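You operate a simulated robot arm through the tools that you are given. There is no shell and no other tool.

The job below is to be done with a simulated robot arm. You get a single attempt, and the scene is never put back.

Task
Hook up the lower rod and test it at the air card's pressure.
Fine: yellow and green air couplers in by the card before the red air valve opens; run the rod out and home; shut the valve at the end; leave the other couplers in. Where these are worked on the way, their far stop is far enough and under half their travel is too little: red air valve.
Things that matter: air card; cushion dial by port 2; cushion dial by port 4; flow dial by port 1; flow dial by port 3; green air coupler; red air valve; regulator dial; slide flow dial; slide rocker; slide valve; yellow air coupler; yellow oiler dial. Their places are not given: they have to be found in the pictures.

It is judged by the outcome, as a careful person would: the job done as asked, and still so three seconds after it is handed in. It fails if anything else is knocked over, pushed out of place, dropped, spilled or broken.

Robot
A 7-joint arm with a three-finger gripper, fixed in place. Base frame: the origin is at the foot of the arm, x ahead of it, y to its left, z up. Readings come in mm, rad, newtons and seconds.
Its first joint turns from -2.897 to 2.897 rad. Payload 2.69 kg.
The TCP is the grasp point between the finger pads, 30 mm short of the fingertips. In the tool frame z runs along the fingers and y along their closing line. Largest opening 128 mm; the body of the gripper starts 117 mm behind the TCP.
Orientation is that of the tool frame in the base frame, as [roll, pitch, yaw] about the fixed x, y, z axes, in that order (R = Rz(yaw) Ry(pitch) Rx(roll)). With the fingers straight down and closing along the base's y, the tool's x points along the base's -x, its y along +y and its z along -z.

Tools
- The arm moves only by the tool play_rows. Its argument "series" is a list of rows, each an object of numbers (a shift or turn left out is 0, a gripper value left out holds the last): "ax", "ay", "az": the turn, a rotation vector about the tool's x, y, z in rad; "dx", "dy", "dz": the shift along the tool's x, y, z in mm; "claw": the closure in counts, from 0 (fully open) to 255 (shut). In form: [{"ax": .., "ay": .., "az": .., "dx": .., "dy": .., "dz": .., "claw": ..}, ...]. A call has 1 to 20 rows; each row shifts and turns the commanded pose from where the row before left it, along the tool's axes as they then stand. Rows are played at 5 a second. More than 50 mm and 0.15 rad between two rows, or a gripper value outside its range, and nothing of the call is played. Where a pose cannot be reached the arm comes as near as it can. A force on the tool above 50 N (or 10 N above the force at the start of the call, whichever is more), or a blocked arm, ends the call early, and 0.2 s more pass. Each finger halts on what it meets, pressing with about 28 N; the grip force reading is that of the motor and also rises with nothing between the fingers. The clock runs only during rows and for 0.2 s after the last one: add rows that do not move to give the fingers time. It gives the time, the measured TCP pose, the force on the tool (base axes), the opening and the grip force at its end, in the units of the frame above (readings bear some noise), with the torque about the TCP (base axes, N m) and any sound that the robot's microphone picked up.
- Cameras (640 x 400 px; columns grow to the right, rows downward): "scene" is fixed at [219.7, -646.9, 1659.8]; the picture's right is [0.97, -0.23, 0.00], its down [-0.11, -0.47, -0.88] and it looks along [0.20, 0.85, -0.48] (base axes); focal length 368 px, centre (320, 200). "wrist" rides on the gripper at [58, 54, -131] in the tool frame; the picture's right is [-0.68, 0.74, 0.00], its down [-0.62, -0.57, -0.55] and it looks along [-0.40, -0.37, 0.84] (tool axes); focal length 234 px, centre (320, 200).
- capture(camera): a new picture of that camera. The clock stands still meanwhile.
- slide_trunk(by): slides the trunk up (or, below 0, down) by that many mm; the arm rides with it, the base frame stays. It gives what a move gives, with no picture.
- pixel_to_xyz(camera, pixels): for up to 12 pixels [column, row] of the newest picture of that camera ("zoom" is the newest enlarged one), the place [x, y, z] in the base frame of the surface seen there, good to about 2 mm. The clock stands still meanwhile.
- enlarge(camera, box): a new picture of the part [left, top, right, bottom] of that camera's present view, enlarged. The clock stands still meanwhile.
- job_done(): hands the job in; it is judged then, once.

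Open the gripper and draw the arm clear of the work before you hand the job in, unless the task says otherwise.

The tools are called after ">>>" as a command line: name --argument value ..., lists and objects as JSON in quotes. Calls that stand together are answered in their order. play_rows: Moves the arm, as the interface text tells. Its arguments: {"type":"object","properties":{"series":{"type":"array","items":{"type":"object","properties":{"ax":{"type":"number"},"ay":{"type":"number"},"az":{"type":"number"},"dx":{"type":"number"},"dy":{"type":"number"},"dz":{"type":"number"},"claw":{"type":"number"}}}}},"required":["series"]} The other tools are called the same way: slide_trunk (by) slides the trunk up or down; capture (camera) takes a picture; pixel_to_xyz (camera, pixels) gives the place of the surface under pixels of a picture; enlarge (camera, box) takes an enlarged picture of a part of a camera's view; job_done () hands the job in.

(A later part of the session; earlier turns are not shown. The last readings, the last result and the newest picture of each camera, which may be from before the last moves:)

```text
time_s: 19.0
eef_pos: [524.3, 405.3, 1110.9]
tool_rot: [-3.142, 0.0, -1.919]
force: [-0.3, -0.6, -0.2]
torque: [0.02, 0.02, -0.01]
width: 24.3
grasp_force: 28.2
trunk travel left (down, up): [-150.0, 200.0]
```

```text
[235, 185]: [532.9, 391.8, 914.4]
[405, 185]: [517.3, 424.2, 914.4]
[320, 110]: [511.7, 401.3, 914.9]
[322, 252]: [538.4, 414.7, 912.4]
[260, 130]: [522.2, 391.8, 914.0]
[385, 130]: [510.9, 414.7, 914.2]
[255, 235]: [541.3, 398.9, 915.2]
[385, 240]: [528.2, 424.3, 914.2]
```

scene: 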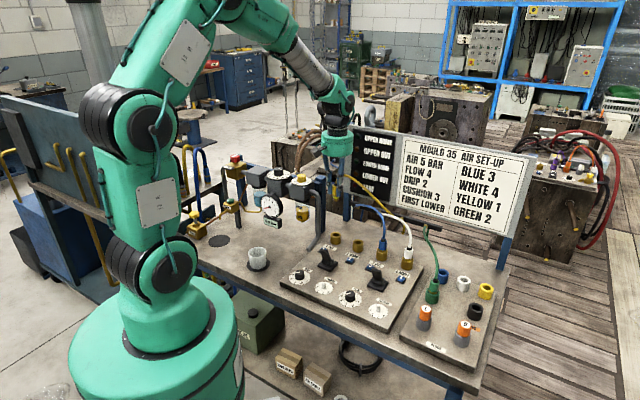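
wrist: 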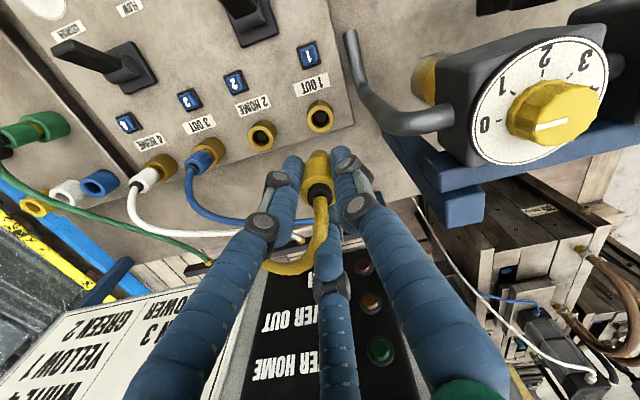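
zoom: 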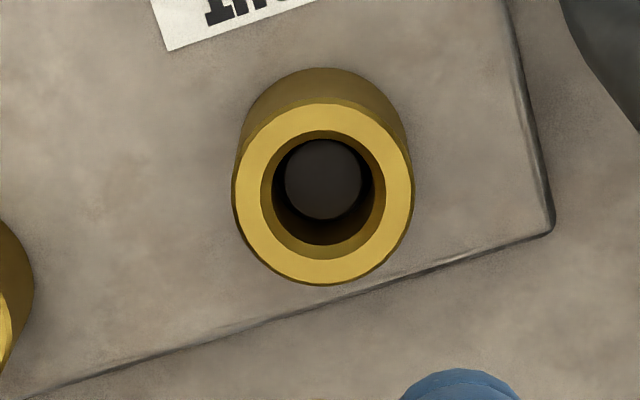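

The port 1 centre comes out at about (527.5,408.7). Before descending I check where the grey outlet pipe and oiler body are relative to the gripper.

>>> pixel_to_xyz --camera "wrist" --pixels '[[350, 40], [360, 85], [380, 115], [410, 122], [440, 118], [455, 40], [452, 90], [470, 155], [430, 165], [475, 200], [540, 110], [420, 90]]'

>>> play_rows --series '[{"dx": -4.1, "dy": -2.0}, {"dz": 25}, {"dz": 25}, {"dz": 25}, {}, {}]'

>>> capture --camera "wrist"

>>> enlarge --camera "scene" --box '[280, 140, 390, 260]'

```text
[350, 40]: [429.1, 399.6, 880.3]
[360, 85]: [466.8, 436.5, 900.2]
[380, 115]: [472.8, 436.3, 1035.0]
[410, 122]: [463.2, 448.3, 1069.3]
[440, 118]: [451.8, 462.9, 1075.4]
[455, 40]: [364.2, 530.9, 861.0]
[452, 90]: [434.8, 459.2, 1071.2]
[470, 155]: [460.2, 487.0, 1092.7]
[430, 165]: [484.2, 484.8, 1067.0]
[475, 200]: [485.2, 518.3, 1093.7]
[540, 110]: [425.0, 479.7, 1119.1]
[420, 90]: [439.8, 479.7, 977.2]
```

```text
time_s: 20.4
eef_pos: [528.6, 410.0, 1034.0]
tool_rot: [-3.141, 0.0, -1.919]
force: [0.4, -0.6, -0.1]
torque: [0.03, 0.02, 0.0]
width: 24.5
grasp_force: 27.9
trunk travel left (down, up): [-150.0, 200.0]
```

```text
taken
```

wrist: 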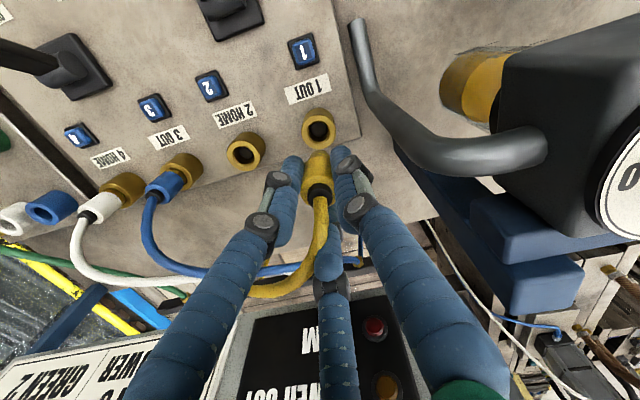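

```text
3.33 times, centred on (335, 200) of scene
```

zoom: 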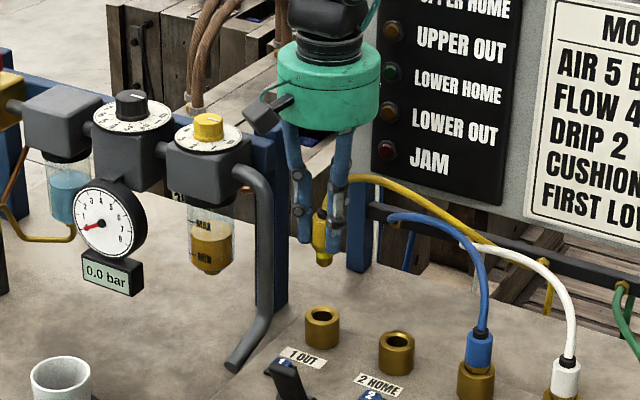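

Clearances to the pipe are around 10–20 mm, acceptable. I re-measure the port 1 rim from this lower height to refine alignment.

>>> enlarge --camera "wrist" --box '[272, 90, 368, 150]'

>>> pixel_to_xyz --camera "zoom" --pixels '[[215, 260], [415, 260], [313, 180], [312, 345], [240, 200], [390, 200], [240, 325], [390, 330]]'

```text
6.67 times, centred on (320, 120) of wrist
```

zoom: 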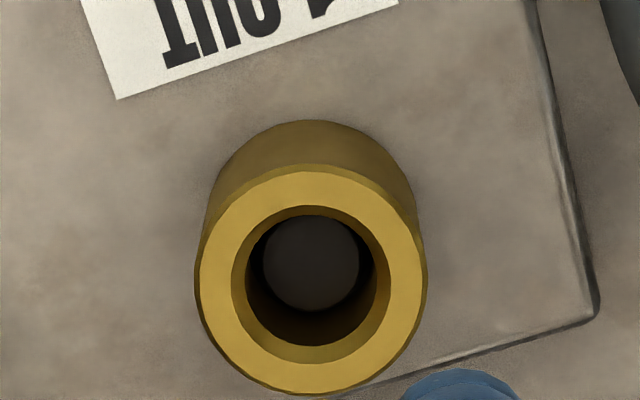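

```text
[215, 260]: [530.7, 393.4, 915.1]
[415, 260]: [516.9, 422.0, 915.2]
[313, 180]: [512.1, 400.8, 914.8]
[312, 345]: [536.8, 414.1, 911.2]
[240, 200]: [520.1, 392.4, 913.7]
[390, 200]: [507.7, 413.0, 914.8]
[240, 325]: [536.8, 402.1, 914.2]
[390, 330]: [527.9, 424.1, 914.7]
```

Alignment is within about 1 mm. I descend slowly into the port, watching force.

>>> play_rows --series '[{"dz": 15}, {"dz": 15}, {"dz": 10}, {"dz": 8}, {"dz": 6}, {"dz": 5}, {}]'

>>> capture --camera "wrist"

>>> enlarge --camera "scene" --box '[280, 160, 390, 280]'

```text
time_s: 22.0
eef_pos: [527.2, 408.0, 976.4]
tool_rot: [3.142, -0.001, -1.92]
force: [0.6, 0.5, -0.3]
torque: [0.02, -0.03, -0.01]
width: 24.3
grasp_force: 28.2
trunk travel left (down, up): [-150.0, 200.0]
```

```text
taken
```

wrist: 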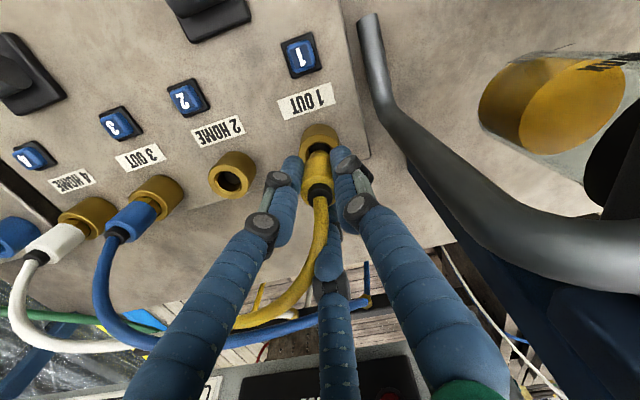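

```text
3.33 times, centred on (335, 220) of scene
```

zoom: 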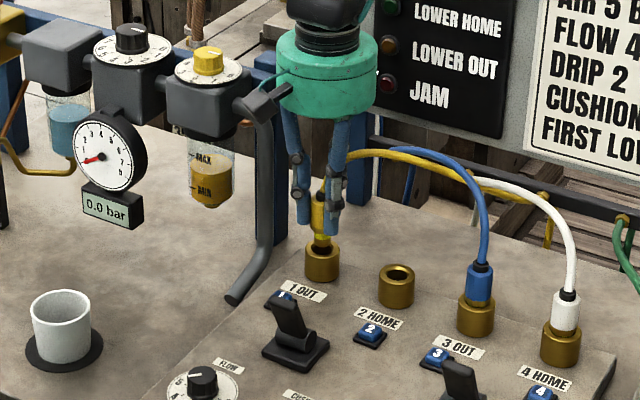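

The plug's nose is entering port 1. I continue down gently to the seated height around z≈951.

>>> play_rows --series '[{"dz": 5}, {"dz": 5}, {"dz": 5}, {"dz": 4}, {"dz": 3}, {"dz": 2}, {}]'

>>> capture --camera "wrist"

>>> enlarge --camera "scene" --box '[280, 160, 390, 280]'

```text
time_s: 23.6
eef_pos: [528.2, 409.1, 951.5]
tool_rot: [-3.141, -0.001, -1.921]
force: [1.4, -0.2, 4.1]
torque: [0.02, -0.1, 0.01]
width: 24.4
grasp_force: 27.9
trunk travel left (down, up): [-150.0, 200.0]
```

```text
taken
```

wrist: 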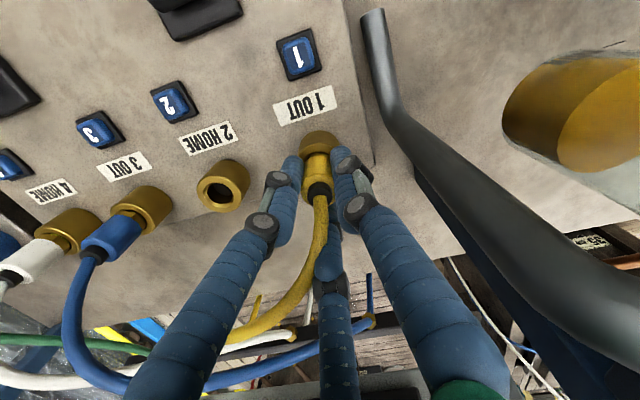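

```text
3.33 times, centred on (335, 220) of scene
```

zoom: 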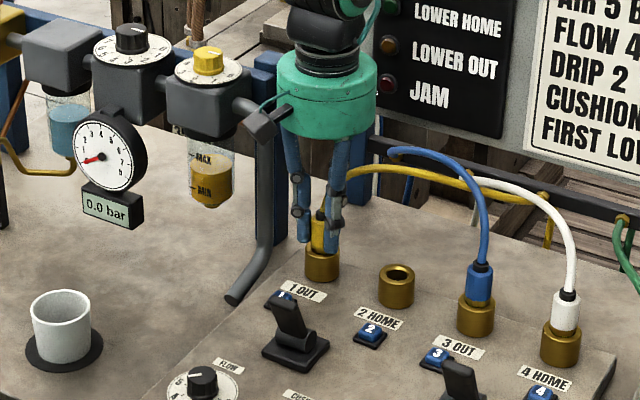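

The plug is nearly down with 4 N of contact. I press on in 1 mm steps to seat it, listening for a click.

>>> play_rows --series '[{"dz": 1}, {"dz": 1}, {"dz": 1}, {"dz": 1}, {}]'

```text
time_s: 24.8
eef_pos: [529.2, 409.3, 948.1]
tool_rot: [-3.141, 0.003, -1.919]
force: [7.1, -8.0, 22.1]
torque: [-0.39, -0.36, -0.02]
width: 24.2
grasp_force: 27.6
trunk travel left (down, up): [-150.0, 200.0]
```

Force rose to 22 N, so it has bottomed. I open modestly (keeping clear of the pipe), and look at how the plug sits.

>>> play_rows --series '[{"dz": -2}, {"claw": 160}, {}, {}, {"dz": -15}, {"dz": -25}, {"dz": -30}, {}]'

>>> capture --camera "wrist"

>>> enlarge --camera "scene" --box '[300, 200, 420, 280]'

>>> pixel_to_xyz --camera "wrist" --pixels '[[319, 140], [320, 150], [155, 180], [100, 185], [235, 155]]'

```text
time_s: 26.6
eef_pos: [528.0, 407.0, 1019.0]
tool_rot: [3.141, 0.001, -1.92]
force: [1.0, 0.1, 0.8]
torque: [0.0, -0.03, 0.0]
width: 47.6
grasp_force: 0.1
trunk travel left (down, up): [-150.0, 200.0]
```

```text
taken
```

wrist: 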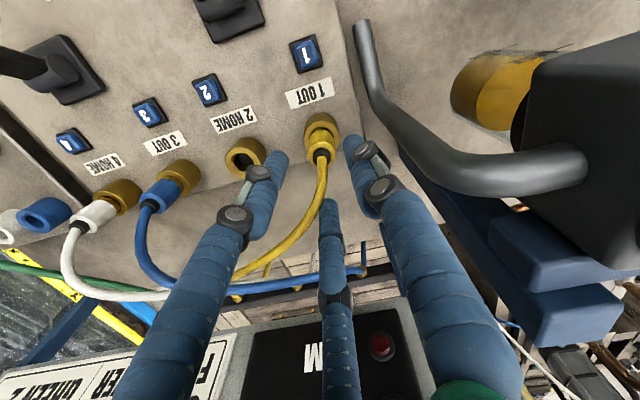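

```text
5.00 times, centred on (360, 240) of scene
```

zoom: 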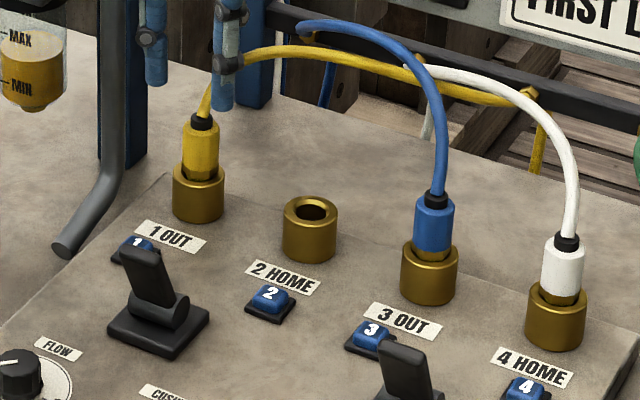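

```text
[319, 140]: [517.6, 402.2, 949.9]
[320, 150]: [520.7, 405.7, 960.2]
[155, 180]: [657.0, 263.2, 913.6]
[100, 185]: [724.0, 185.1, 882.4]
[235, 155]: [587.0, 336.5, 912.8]
```

Yellow sits in port 1. I compare its boot height with the seated blue and white ones.

>>> enlarge --camera "wrist" --box '[60, 110, 350, 240]'

>>> pixel_to_xyz --camera "zoom" --pixels '[[576, 90], [588, 90], [567, 68], [180, 200], [196, 208], [208, 185], [30, 245], [45, 250], [60, 232]]'

```text
2.21 times, centred on (205, 175) of wrist
```

zoom: 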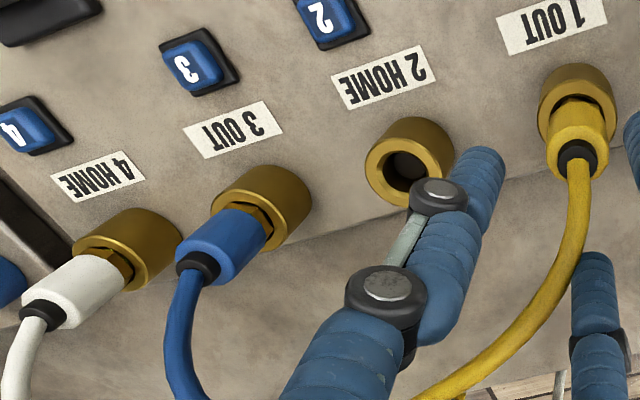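

```text
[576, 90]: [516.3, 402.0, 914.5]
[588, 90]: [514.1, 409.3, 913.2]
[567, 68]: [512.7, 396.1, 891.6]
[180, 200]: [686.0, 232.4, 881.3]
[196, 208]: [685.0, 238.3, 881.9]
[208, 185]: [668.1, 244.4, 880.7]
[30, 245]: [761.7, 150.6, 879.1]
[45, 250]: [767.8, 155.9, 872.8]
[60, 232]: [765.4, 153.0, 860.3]
```

My pixels missed the boots; I sample the boots themselves at zoom (577,152), (198,266) and (42,312).

>>> pixel_to_xyz --camera "zoom" --pixels '[[577, 150], [577, 135], [577, 125], [200, 262], [212, 255], [225, 245], [42, 310], [60, 300], [75, 290]]'

```text
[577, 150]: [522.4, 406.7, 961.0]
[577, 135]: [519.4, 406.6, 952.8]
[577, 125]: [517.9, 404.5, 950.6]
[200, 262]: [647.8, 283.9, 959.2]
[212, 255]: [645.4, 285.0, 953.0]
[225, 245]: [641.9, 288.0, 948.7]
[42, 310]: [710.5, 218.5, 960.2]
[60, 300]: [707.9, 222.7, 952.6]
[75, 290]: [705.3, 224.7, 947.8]
```

All three boots are at the same height, so yellow is fully seated. I raise and go to the green coupler near (716,57).

>>> play_rows --series '[{"dz": -30}, {"dz": -30}, {"dz": -30, "claw": 100}, {"dx": 29.4, "dy": -32.9}, {"dx": 29.4, "dy": -32.9}, {"dx": 29.4, "dy": -32.9}, {"dx": 29.4, "dy": -32.9}, {"dx": 29.4, "dy": -32.9}, {"dx": 29.4, "dy": -32.9}, {"dx": 29.4, "dy": -32.9}, {"dx": 29.4, "dy": -32.9}, {"dx": 29.4, "dy": -32.9}, {}, {}]'

>>> capture --camera "wrist"

```text
time_s: 29.6
eef_pos: [714.3, 58.0, 1105.6]
tool_rot: [3.14, -0.001, -1.92]
force: [-0.1, -0.1, -0.3]
torque: [-0.04, -0.04, 0.0]
width: 78.1
grasp_force: 0.0
trunk travel left (down, up): [-150.0, 200.0]
```

```text
taken
```

wrist: 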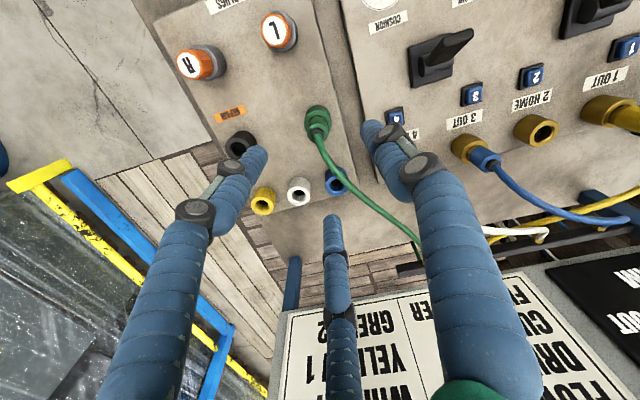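

Green's boot is near wrist (317,133) and its hose leaves between the fingers. I measure it.

>>> enlarge --camera "wrist" --box '[272, 90, 368, 150]'

>>> pixel_to_xyz --camera "wrist" --pixels '[[316, 134], [319, 136], [319, 140], [324, 146], [330, 157], [345, 180], [370, 203], [395, 225], [316, 120]]'

```text
6.67 times, centred on (320, 120) of wrist
```

zoom: 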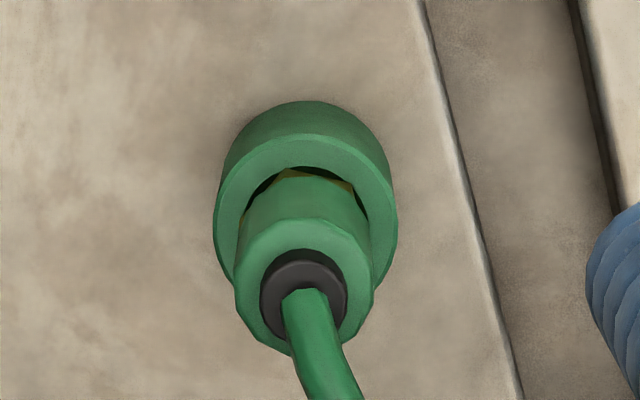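

```text
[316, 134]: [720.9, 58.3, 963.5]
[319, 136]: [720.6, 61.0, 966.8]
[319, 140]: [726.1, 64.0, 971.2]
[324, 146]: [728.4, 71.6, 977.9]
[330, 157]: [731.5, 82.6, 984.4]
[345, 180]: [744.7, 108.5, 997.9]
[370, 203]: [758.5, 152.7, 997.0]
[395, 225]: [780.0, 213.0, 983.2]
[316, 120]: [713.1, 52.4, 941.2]
```

I shift about +6.5 mm in x and go down to z≈1000 for a finer check.

>>> play_rows --series '[{"dx": -2.9, "dy": -5.9}, {"dz": 35}, {"dz": 35}, {"dz": 35}, {}, {}]'

>>> enlarge --camera "wrist" --box '[260, 110, 388, 190]'

>>> pixel_to_xyz --camera "zoom" --pixels '[[285, 240], [300, 255], [310, 262], [265, 245], [325, 245], [290, 275], [300, 120], [215, 160], [370, 165]]'

```text
time_s: 31.0
eef_pos: [721.2, 57.1, 1002.9]
tool_rot: [3.141, -0.001, -1.921]
force: [-0.3, -0.5, -0.5]
torque: [0.0, -0.03, -0.01]
width: 78.0
grasp_force: 0.1
trunk travel left (down, up): [-150.0, 200.0]
```

```text
5.00 times, centred on (324, 150) of wrist
```

zoom: 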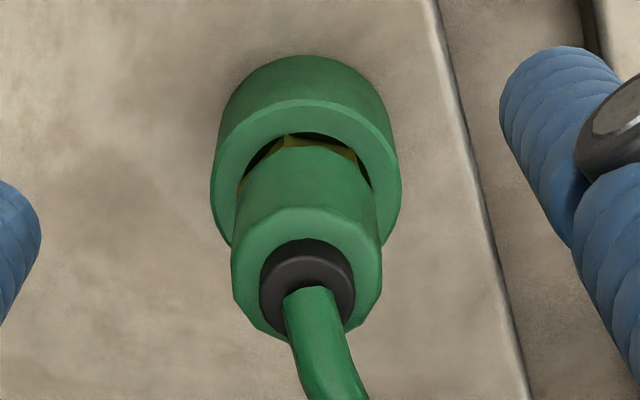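

```text
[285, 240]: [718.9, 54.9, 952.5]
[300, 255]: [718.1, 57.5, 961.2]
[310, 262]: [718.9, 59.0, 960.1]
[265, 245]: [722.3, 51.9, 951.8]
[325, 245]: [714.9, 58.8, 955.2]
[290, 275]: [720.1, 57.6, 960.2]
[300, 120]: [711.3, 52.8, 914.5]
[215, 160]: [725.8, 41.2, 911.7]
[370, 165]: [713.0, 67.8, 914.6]
```

The green axis is within about 1.5 mm of the TCP. I nudge, descend to grip height z≈951 and close.

>>> play_rows --series '[{"dx": -1.5, "dz": 20}, {"dz": 20}, {"dz": 13}, {}, {"claw": 180}, {}, {"claw": 255}, {}, {}, {}]'

>>> capture --camera "wrist"

```text
time_s: 33.2
eef_pos: [723.9, 61.1, 951.5]
tool_rot: [3.14, 0.001, -1.919]
force: [0.7, 0.3, -1.0]
torque: [0.0, -0.02, 0.03]
width: 24.1
grasp_force: 28.3
trunk travel left (down, up): [-150.0, 200.0]
```

```text
taken
```

wrist: 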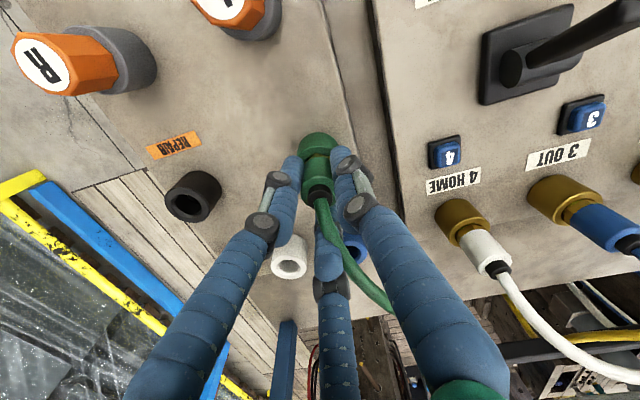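

Green is gripped with almost no side force. I pull it straight up.

>>> play_rows --series '[{"dz": -3}, {"dz": -3}, {"dz": -4}, {"dz": -8}, {"dz": -15}, {"dz": -25}, {"dz": -30}, {"dz": -35}, {"dz": -35}, {}]'

>>> capture --camera "wrist"

>>> capture --camera "scene"

```text
time_s: 35.4
eef_pos: [723.4, 61.6, 1111.3]
tool_rot: [-3.14, -0.001, -1.919]
force: [-0.1, 0.6, -0.3]
torque: [0.05, -0.08, -0.03]
width: 24.2
grasp_force: 27.9
trunk travel left (down, up): [-150.0, 200.0]
```

```text
taken
```

wrist: 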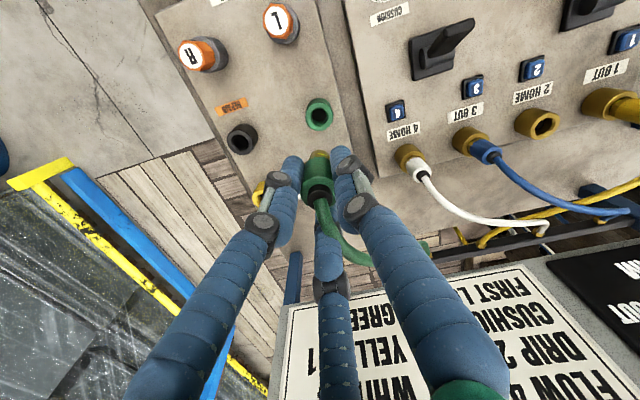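

```text
taken
```

scene: 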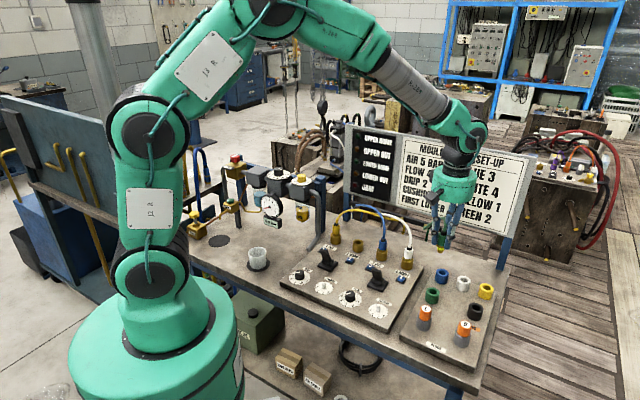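

Green is out. I carry it above the hoses to over port 2, near (587,348).

>>> play_rows --series '[{"dx": -31.9, "dy": 32.3}, {"dx": -31.9, "dy": 32.3}, {"dx": -31.9, "dy": 32.3}, {"dx": -31.9, "dy": 32.3}, {"dx": -31.9, "dy": 32.3}, {"dx": -31.9, "dy": 32.3}, {"dx": -31.9, "dy": 32.3}, {}, {}]'

>>> capture --camera "wrist"

>>> enlarge --camera "wrist" --box '[272, 90, 368, 150]'

>>> pixel_to_xyz --camera "zoom" --pixels '[[235, 185], [405, 185], [320, 110], [322, 252], [260, 130], [385, 130], [255, 235], [385, 240]]'

```text
time_s: 37.4
eef_pos: [584.7, 346.8, 1108.5]
tool_rot: [-3.141, 0.0, -1.92]
force: [0.5, -0.7, -0.4]
torque: [-0.01, 0.01, 0.0]
width: 24.0
grasp_force: 28.2
trunk travel left (down, up): [-150.0, 200.0]
```

```text
taken
```

wrist: 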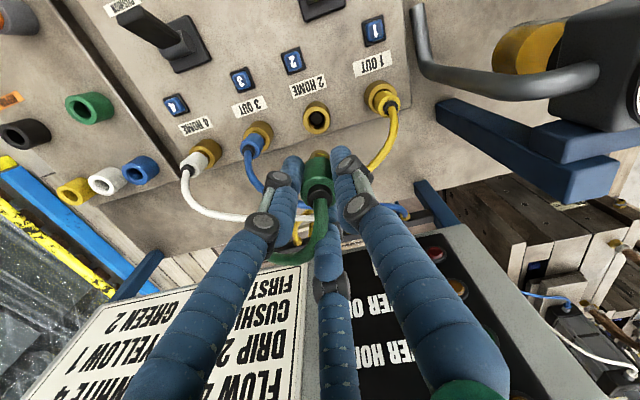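

```text
6.67 times, centred on (320, 120) of wrist
```

zoom: 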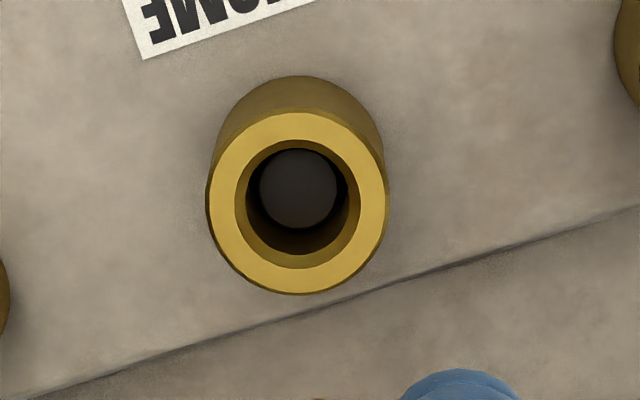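

```text
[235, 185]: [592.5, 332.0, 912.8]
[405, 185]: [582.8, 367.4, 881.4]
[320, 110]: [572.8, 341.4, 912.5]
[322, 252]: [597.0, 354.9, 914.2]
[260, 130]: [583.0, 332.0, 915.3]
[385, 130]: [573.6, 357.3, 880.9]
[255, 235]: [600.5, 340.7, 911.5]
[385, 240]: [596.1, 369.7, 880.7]
```

Port 2's centre is about (592.5,346.5), so I shift about +6.5 mm in x, descend to z≈1034 and re-check.

>>> play_rows --series '[{"dx": -1.0, "dy": -6.55}, {"dz": 25}, {"dz": 25}, {"dz": 25}, {}, {}]'

>>> capture --camera "wrist"

>>> enlarge --camera "wrist" --box '[272, 90, 368, 150]'

>>> pixel_to_xyz --camera "zoom" --pixels '[[215, 260], [415, 260], [313, 180], [312, 345], [240, 200], [390, 200], [240, 325], [390, 330]]'

```text
time_s: 38.8
eef_pos: [591.1, 345.7, 1036.4]
tool_rot: [3.142, 0.0, -1.921]
force: [1.0, 0.0, -0.4]
torque: [0.02, 0.0, 0.02]
width: 24.6
grasp_force: 28.3
trunk travel left (down, up): [-150.0, 200.0]
```

```text
taken
```

wrist: 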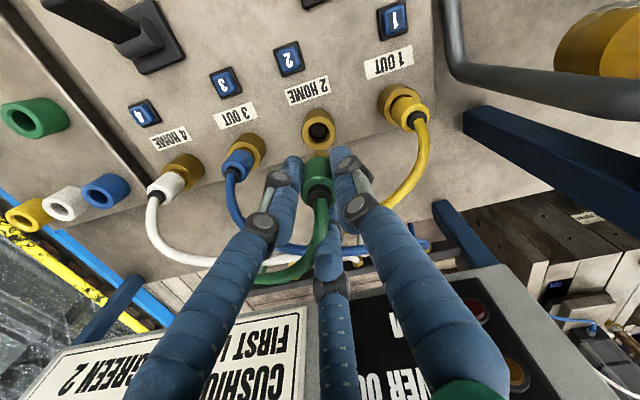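

```text
6.67 times, centred on (320, 120) of wrist
```

zoom: 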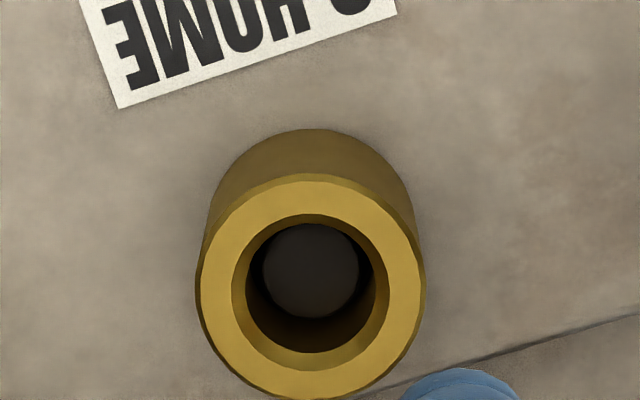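

```text
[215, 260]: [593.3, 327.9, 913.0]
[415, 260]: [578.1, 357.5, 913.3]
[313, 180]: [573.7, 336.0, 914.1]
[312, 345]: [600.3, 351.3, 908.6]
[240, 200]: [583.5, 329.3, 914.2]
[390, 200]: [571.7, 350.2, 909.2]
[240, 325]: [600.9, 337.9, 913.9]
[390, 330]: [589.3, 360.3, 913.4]
```

Compared with the port 1 view at the same height the rim is 1.3 px lower, so I shift +1.4,+0.8 mm and descend slowly.

>>> play_rows --series '[{"dx": -1.2, "dy": -1.05}, {"dz": 15}, {"dz": 15}, {"dz": 10}, {"dz": 8}, {"dz": 6}, {"dz": 5}, {"dz": 5}, {"dz": 5}, {"dz": 5}, {}]'

>>> enlarge --camera "scene" --box '[300, 190, 420, 280]'

```text
time_s: 41.2
eef_pos: [594.8, 345.4, 961.3]
tool_rot: [-3.141, -0.001, -1.918]
force: [-14.9, -4.3, 21.0]
torque: [-0.13, 0.54, 0.05]
width: 24.5
grasp_force: 28.4
trunk travel left (down, up): [-150.0, 200.0]
```

```text
4.44 times, centred on (360, 235) of scene
```

zoom: 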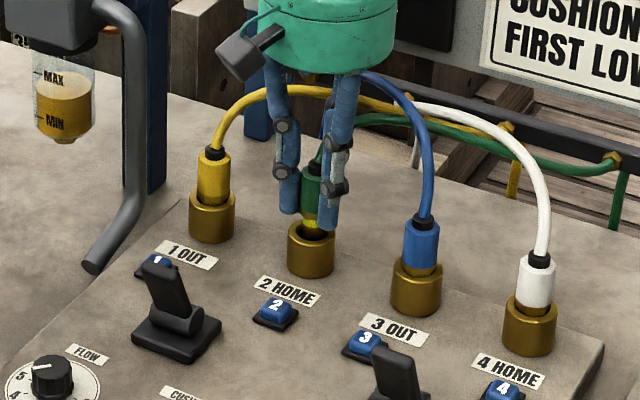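

The side force (-15 N in x) shows I'm a bit too far in +x. I back up 4 mm, shift -1.6 mm in x and continue down.

>>> play_rows --series '[{"dz": -4}, {"dx": 0.93, "dy": 1.37}, {"dz": 3}, {"dz": 3}, {}]'

```text
time_s: 42.4
eef_pos: [593.6, 346.2, 958.6]
tool_rot: [-3.141, 0.0, -1.921]
force: [-6.6, -8.2, 21.1]
torque: [-0.25, 0.14, 0.01]
width: 24.7
grasp_force: 27.7
trunk travel left (down, up): [-150.0, 200.0]
```

Residual side force points to -x,-y, so I back off, shift about (-1,-1.2) mm and go down again.

>>> play_rows --series '[{"dz": -4}, {"dx": 1.47, "dy": 0.53}, {"dz": 3}, {"dz": 3}, {"dz": 2}, {}]'

```text
time_s: 43.8
eef_pos: [592.3, 345.6, 954.2]
tool_rot: [-3.14, 0.0, -1.92]
force: [-0.1, -1.5, 0.4]
torque: [-0.04, 0.03, 0.01]
width: 24.2
grasp_force: 27.9
trunk travel left (down, up): [-150.0, 200.0]
```

It now slides freely with no side force. I push to the seat in small steps.

>>> play_rows --series '[{"dz": 2}, {"dz": 1}, {"dz": 1}, {"dz": 1}, {"dz": 1}, {"dz": 1}, {}]'

```text
time_s: 45.4
eef_pos: [592.3, 344.7, 946.9]
tool_rot: [-3.141, 0.0, -1.919]
force: [-0.7, -6.2, 4.7]
torque: [-0.2, 0.0, -0.01]
width: 24.1
grasp_force: 28.2
trunk travel left (down, up): [-150.0, 200.0]
```

Still light contact; I press 2 mm more in small steps to bottom it.

>>> play_rows --series '[{"dz": 0.7}, {"dz": 0.7}, {"dz": 0.6}, {}]'

>>> capture --camera "wrist"

>>> enlarge --camera "scene" --box '[300, 190, 420, 280]'

```text
time_s: 46.4
eef_pos: [591.2, 346.0, 944.7]
tool_rot: [-3.141, 0.0, -1.921]
force: [3.2, 0.9, -1.4]
torque: [0.0, -0.09, 0.0]
width: 24.5
grasp_force: 28.1
trunk travel left (down, up): [-150.0, 200.0]
```

```text
taken
```

wrist: 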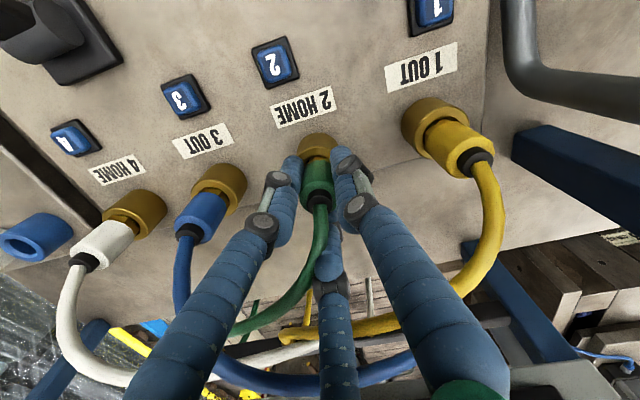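

```text
4.44 times, centred on (360, 235) of scene
```

zoom: 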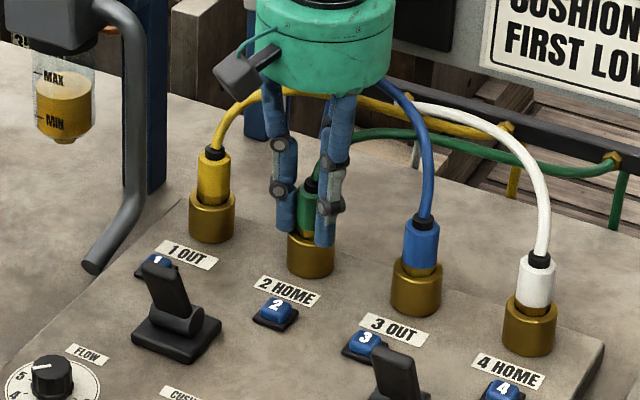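

The force dropped, as though it snapped in. I check the green boot height against the others.

>>> pixel_to_xyz --camera "wrist" --pixels '[[318, 198], [317, 185], [475, 158], [470, 145], [85, 262], [95, 250], [190, 230], [316, 150]]'

>>> enlarge --camera "wrist" --box '[272, 120, 368, 220]'

```text
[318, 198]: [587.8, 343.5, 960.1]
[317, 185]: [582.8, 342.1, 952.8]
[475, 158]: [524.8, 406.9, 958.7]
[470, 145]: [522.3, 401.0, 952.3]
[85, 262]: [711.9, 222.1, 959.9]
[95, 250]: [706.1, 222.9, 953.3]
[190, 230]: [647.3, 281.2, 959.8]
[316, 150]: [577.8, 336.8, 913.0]
```

```text
4.00 times, centred on (320, 170) of wrist
```

zoom: 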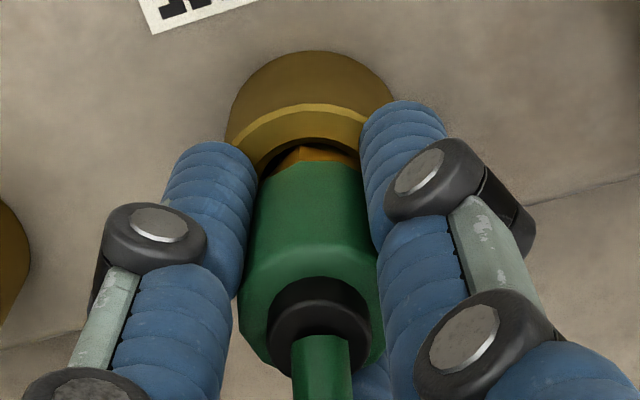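

Green is seated at the same height (z≈960). I release, rise to z≈1230 and move over the regulator dial near (355,556) to read it from above.

>>> play_rows --series '[{"claw": 160}, {}, {}, {"dz": -15}, {"dz": -30}, {"dz": -40}, {"dz": -40}, {"dz": -40}, {"dz": -40}, {"dz": -40}, {"dz": -40}, {"dx": -16.6, "dy": 42.1}, {"dx": -16.6, "dy": 42.1}, {"dx": -16.6, "dy": 42.1}, {"dx": -16.6, "dy": 42.1}, {"dx": -16.6, "dy": 42.1}, {"dx": -16.6, "dy": 42.1}, {"dx": -16.6, "dy": 42.1}, {}, {}]'

>>> capture --camera "wrist"

>>> capture --camera "scene"

```text
time_s: 50.6
eef_pos: [354.0, 555.8, 1227.7]
tool_rot: [-3.142, 0.001, -1.919]
force: [-0.7, -0.5, 0.1]
torque: [0.01, 0.05, -0.01]
width: 47.7
grasp_force: 0.1
trunk travel left (down, up): [-150.0, 200.0]
```

```text
taken
```

wrist: 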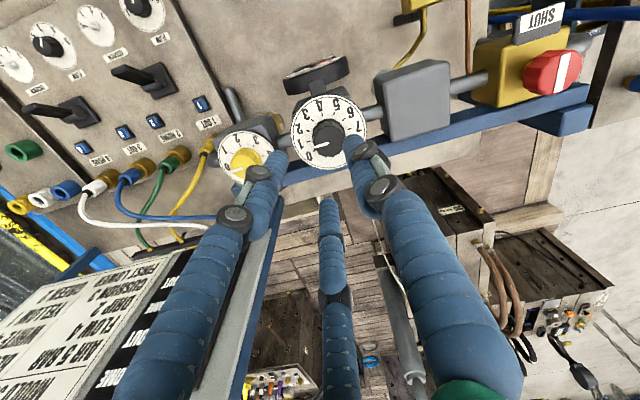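

```text
taken
```

scene: 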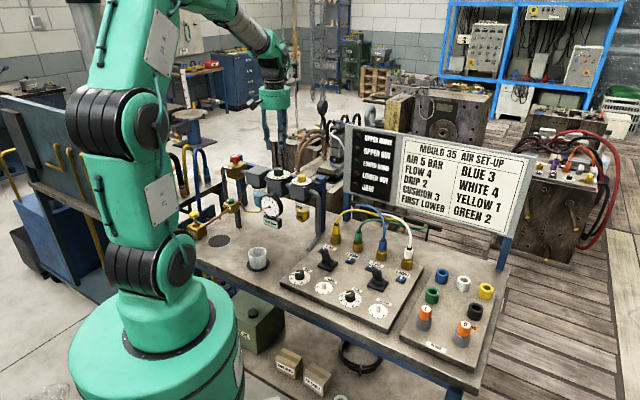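

Both couplers stand in ports 1 and 2. Now I enlarge the regulator dial at wrist (328,133) and the red valve at (545,70).

>>> enlarge --camera "wrist" --box '[272, 80, 384, 180]'

>>> pixel_to_xyz --camera "zoom" --pixels '[[320, 235], [305, 265], [320, 270], [300, 255], [340, 235], [285, 100], [150, 230], [460, 230], [195, 300], [320, 90], [300, 220], [345, 270]]'

>>> enlarge --camera "wrist" --box '[460, 0, 620, 140]'

>>> pixel_to_xyz --camera "wrist" --pixels '[[555, 55], [560, 75], [565, 90], [572, 65], [545, 75], [540, 20], [500, 60], [590, 110]]'

```text
4.00 times, centred on (328, 130) of wrist
```

zoom: 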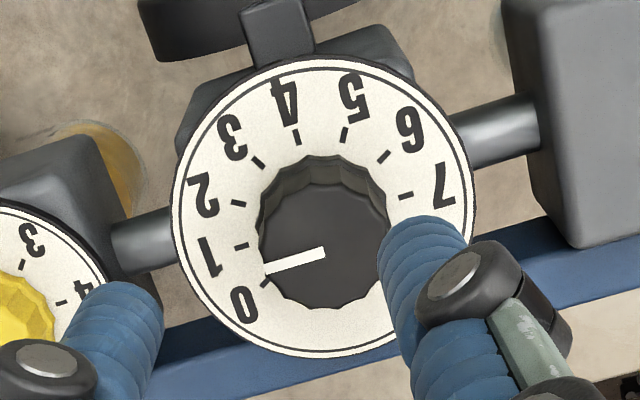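

```text
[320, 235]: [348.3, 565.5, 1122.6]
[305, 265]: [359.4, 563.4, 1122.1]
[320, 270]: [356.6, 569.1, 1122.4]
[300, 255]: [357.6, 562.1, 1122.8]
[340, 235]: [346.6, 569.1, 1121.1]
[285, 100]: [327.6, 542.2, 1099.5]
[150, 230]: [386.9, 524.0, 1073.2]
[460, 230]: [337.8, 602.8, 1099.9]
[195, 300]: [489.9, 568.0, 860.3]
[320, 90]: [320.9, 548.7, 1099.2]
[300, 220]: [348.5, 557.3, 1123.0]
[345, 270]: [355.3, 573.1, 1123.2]
```

```text
2.86 times, centred on (540, 70) of wrist
```

zoom: 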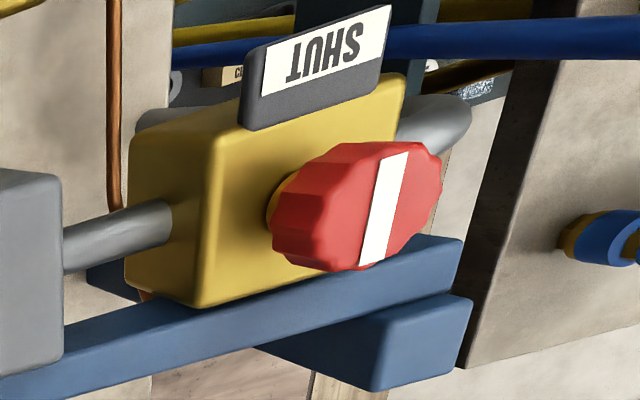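

```text
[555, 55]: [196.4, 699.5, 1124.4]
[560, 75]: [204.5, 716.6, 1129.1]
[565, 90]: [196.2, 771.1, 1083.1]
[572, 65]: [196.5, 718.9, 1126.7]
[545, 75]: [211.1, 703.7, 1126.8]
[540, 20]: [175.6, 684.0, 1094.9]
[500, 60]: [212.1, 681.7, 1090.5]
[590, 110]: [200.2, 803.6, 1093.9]
```

The dial's knob centre comes to about (352,566.5), top z≈1122, disc z≈1099, and its pointer is near 1. I centre on it and come down to z≈1160 for a check.

>>> play_rows --series '[{"dx": -9.2, "dy": 5.8, "claw": 130}, {"dz": 34}, {"dz": 34}, {}, {}]'

>>> enlarge --camera "wrist" --box '[240, 90, 400, 190]'

>>> pixel_to_xyz --camera "zoom" --pixels '[[320, 250], [300, 250], [340, 250], [320, 225], [320, 285], [310, 270], [340, 280], [285, 262]]'

```text
time_s: 51.8
eef_pos: [352.5, 567.4, 1163.9]
tool_rot: [-3.142, -0.001, -1.919]
force: [0.1, 0.0, -0.5]
torque: [0.02, 0.01, 0.0]
width: 62.8
grasp_force: 0.1
trunk travel left (down, up): [-150.0, 200.0]
```

```text
4.00 times, centred on (320, 140) of wrist
```

zoom: 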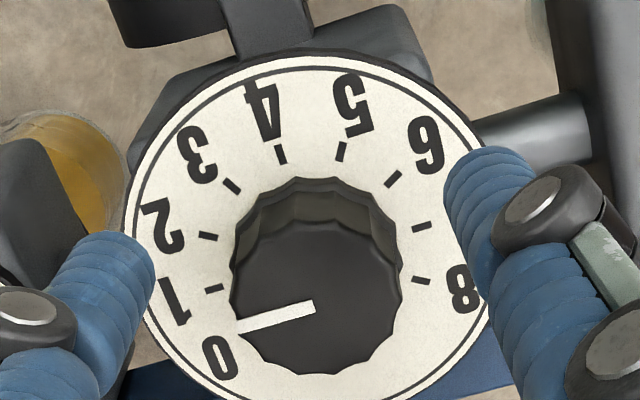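

```text
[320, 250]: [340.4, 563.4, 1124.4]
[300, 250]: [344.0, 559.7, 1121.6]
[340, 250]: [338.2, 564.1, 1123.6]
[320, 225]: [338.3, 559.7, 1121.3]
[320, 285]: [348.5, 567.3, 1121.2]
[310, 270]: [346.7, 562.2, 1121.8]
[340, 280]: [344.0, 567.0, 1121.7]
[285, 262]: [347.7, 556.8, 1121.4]
```

The dial runs 0–8, about 31° per bar, pointer about 1.1; the knob is centred. I pre-turn the tool counter-clockwise by 0.6 rad so there's range for the clockwise turn.

>>> play_rows --series '[{"az": -0.12}, {"az": -0.12}, {"az": -0.12}, {"az": -0.12}, {"az": -0.12}, {}, {}]'

>>> capture --camera "wrist"

```text
time_s: 53.4
eef_pos: [351.9, 566.6, 1161.1]
tool_rot: [3.14, 0.0, -1.318]
force: [-0.7, -0.4, -0.5]
torque: [0.01, -0.03, -0.04]
width: 62.9
grasp_force: 0.0
trunk travel left (down, up): [-150.0, 200.0]
```

```text
taken
```

wrist: 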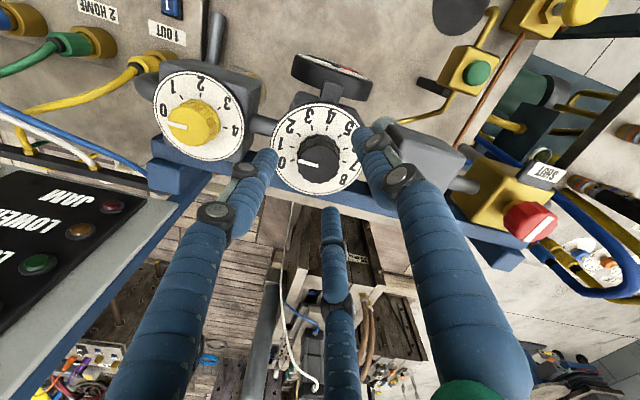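

The arm reached that yaw fine. I descend 30 mm so the fingers flank the knob and close on it.

>>> play_rows --series '[{"dz": 15}, {"dz": 12}, {"dz": 3}, {}, {"claw": 170}, {}, {"claw": 230}, {}, {}]'

>>> enlarge --camera "wrist" --box '[240, 100, 400, 200]'

```text
time_s: 55.4
eef_pos: [352.7, 566.0, 1131.6]
tool_rot: [3.14, 0.001, -1.319]
force: [8.0, -14.6, 0.4]
torque: [-0.69, -0.41, -0.03]
width: 35.0
grasp_force: 45.1
trunk travel left (down, up): [-150.0, 200.0]
```

```text
4.00 times, centred on (320, 150) of wrist
```

zoom: 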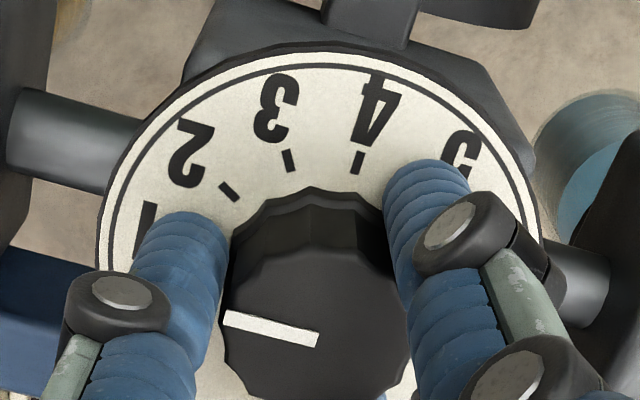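

The knob is gripped (35 mm). I relieve the side load and turn clockwise 0.5 rad as a test.

>>> play_rows --series '[{"dx": 1.0, "dy": -0.26}, {"az": 0.1}, {"az": 0.1}, {"az": 0.1}, {"az": 0.1}, {"az": 0.1}, {}]'

>>> enlarge --camera "wrist" --box '[240, 100, 400, 200]'

```text
time_s: 57.0
eef_pos: [353.1, 566.1, 1132.1]
tool_rot: [3.141, 0.0, -1.822]
force: [14.4, 0.1, -7.8]
torque: [0.16, -0.62, 0.01]
width: 35.3
grasp_force: 44.9
trunk travel left (down, up): [-150.0, 200.0]
```

```text
4.00 times, centred on (320, 150) of wrist
```

zoom: 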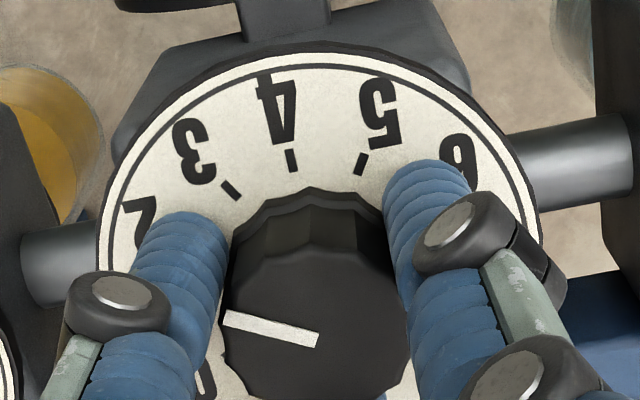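

The knob follows the gripper without slip; it reads about 2. I turn a further 1.45 rad and then fine-tune.

>>> play_rows --series '[{"dx": -0.2, "dy": -0.7}, {"az": 0.12}, {"az": 0.12}, {"az": 0.12}, {"az": 0.12}, {"az": 0.12}, {"az": 0.12}, {"az": 0.12}, {"az": 0.12}, {"az": 0.12}, {"az": 0.12}, {"az": 0.12}, {"az": 0.12}, {}]'

>>> enlarge --camera "wrist" --box '[240, 100, 400, 200]'

>>> enlarge --camera "scene" --box '[240, 130, 330, 230]'

```text
time_s: 60.0
eef_pos: [353.8, 566.0, 1131.9]
tool_rot: [-3.141, 0.0, 3.022]
force: [-0.2, 8.1, -2.6]
torque: [0.3, -0.13, -0.03]
width: 35.5
grasp_force: 44.8
trunk travel left (down, up): [-150.0, 200.0]
```

```text
4.00 times, centred on (320, 150) of wrist
```

zoom: 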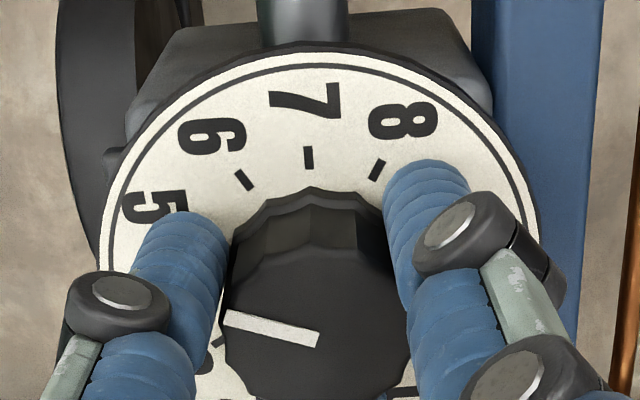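

```text
4.00 times, centred on (285, 180) of scene
```

zoom: 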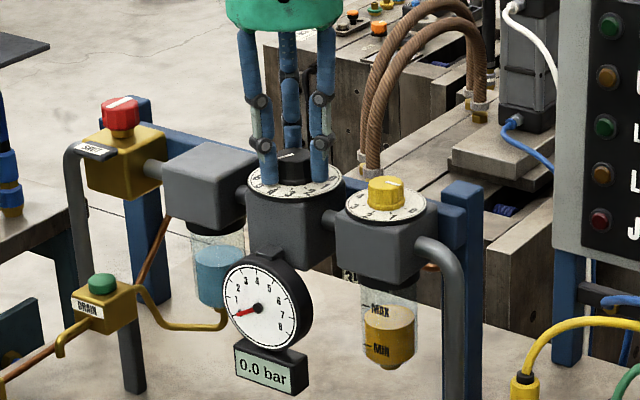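

By geometry the dial is 30° per bar and the pointer began at exactly 1.0; I've turned 111°, so about 4.7 now. I turn the remaining 0.154 rad.

>>> play_rows --series '[{"az": 0.08}, {"az": 0.074}, {}]'

>>> enlarge --camera "wrist" --box '[240, 100, 400, 200]'

```text
time_s: 60.8
eef_pos: [354.2, 566.3, 1132.3]
tool_rot: [3.141, 0.001, 2.868]
force: [-0.4, 11.2, 2.1]
torque: [0.4, 0.12, 0.02]
width: 35.4
grasp_force: 45.3
trunk travel left (down, up): [-150.0, 200.0]
```

```text
4.00 times, centred on (320, 150) of wrist
```

zoom: 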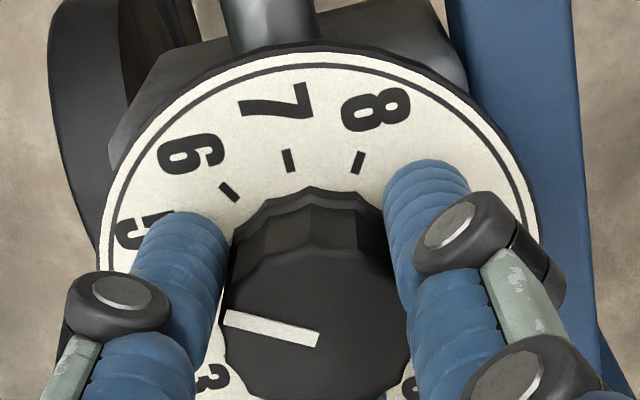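

The ticks now sit exactly where 2, 3, 4 sat at the start (6, 7, 8), so the dial reads 5. I release and rise, then view the red valve.

>>> play_rows --series '[{"claw": 140}, {}, {}, {"dz": -25}, {"dz": -40}, {"dz": -40}, {"dx": 37.1, "dy": 19.5}, {"dx": 37.1, "dy": 19.5}, {"dx": 37.1, "dy": 19.5}, {}]'

>>> capture --camera "wrist"

>>> capture --camera "scene"

>>> enlarge --camera "scene" --box '[190, 130, 330, 230]'

```text
time_s: 63.0
eef_pos: [265.1, 649.2, 1235.2]
tool_rot: [3.14, 0.0, 2.869]
force: [-0.2, 0.6, 0.4]
torque: [-0.03, -0.02, 0.03]
width: 57.7
grasp_force: 0.0
trunk travel left (down, up): [-150.0, 200.0]
```

```text
taken
```

wrist: 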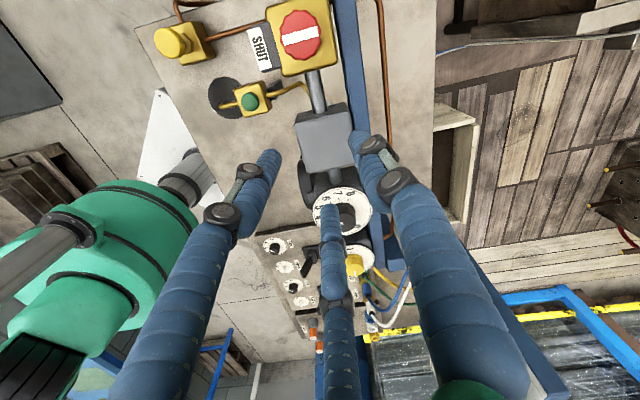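

```text
taken
```

scene: 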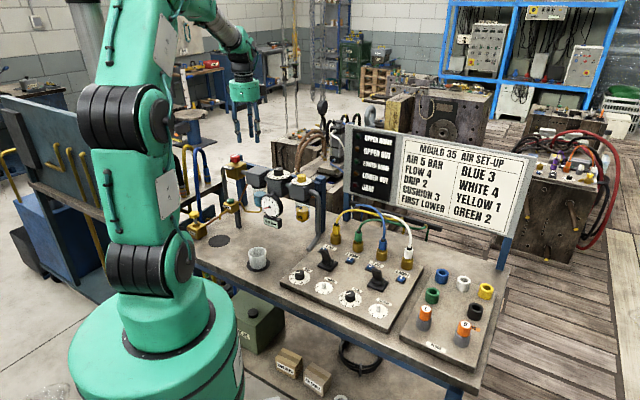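

```text
4.00 times, centred on (260, 180) of scene
```

zoom: 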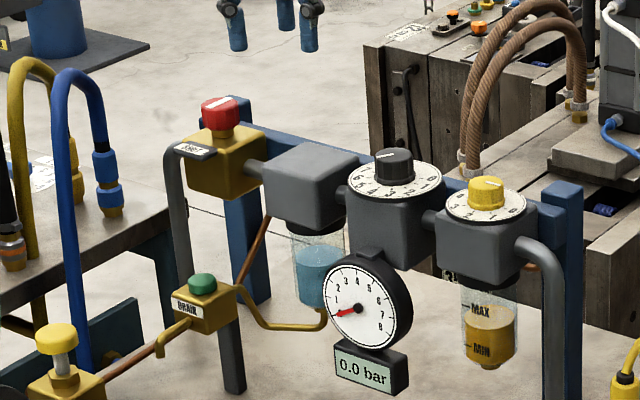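

The red stripe points at the SHUT tab at wrist (260,48). I measure the knob centre and enlarge.

>>> enlarge --camera "wrist" --box '[230, 0, 350, 80]'

>>> pixel_to_xyz --camera "zoom" --pixels '[[372, 190], [372, 160], [372, 220], [340, 190], [400, 190], [310, 195], [435, 180], [160, 240], [280, 300], [480, 60]]'

>>> pixel_to_xyz --camera "scene" --pixels '[[197, 150], [207, 148], [212, 175], [195, 160], [186, 150], [214, 215], [203, 235]]'

```text
5.00 times, centred on (290, 40) of wrist
```

zoom: 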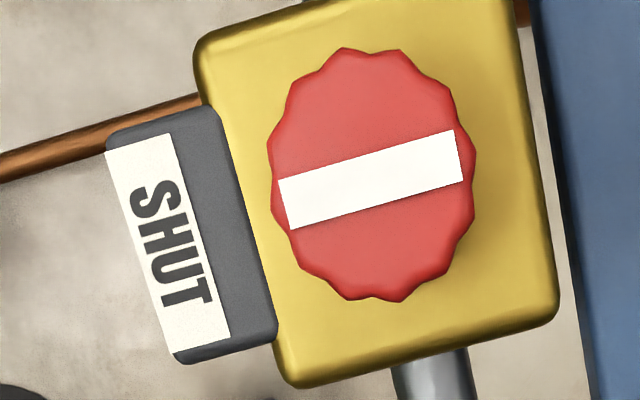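

```text
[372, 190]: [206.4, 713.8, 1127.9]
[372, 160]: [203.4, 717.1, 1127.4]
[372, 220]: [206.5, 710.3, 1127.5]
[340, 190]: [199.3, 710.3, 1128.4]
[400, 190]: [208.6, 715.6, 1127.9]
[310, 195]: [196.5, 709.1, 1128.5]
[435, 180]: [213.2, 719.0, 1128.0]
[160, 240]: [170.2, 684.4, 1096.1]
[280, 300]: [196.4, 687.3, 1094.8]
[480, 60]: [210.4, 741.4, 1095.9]
```

```text
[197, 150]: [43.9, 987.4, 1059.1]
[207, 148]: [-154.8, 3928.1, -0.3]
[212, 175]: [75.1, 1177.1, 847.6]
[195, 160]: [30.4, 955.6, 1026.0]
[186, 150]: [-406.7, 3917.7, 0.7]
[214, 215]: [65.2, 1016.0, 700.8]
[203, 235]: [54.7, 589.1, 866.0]
```

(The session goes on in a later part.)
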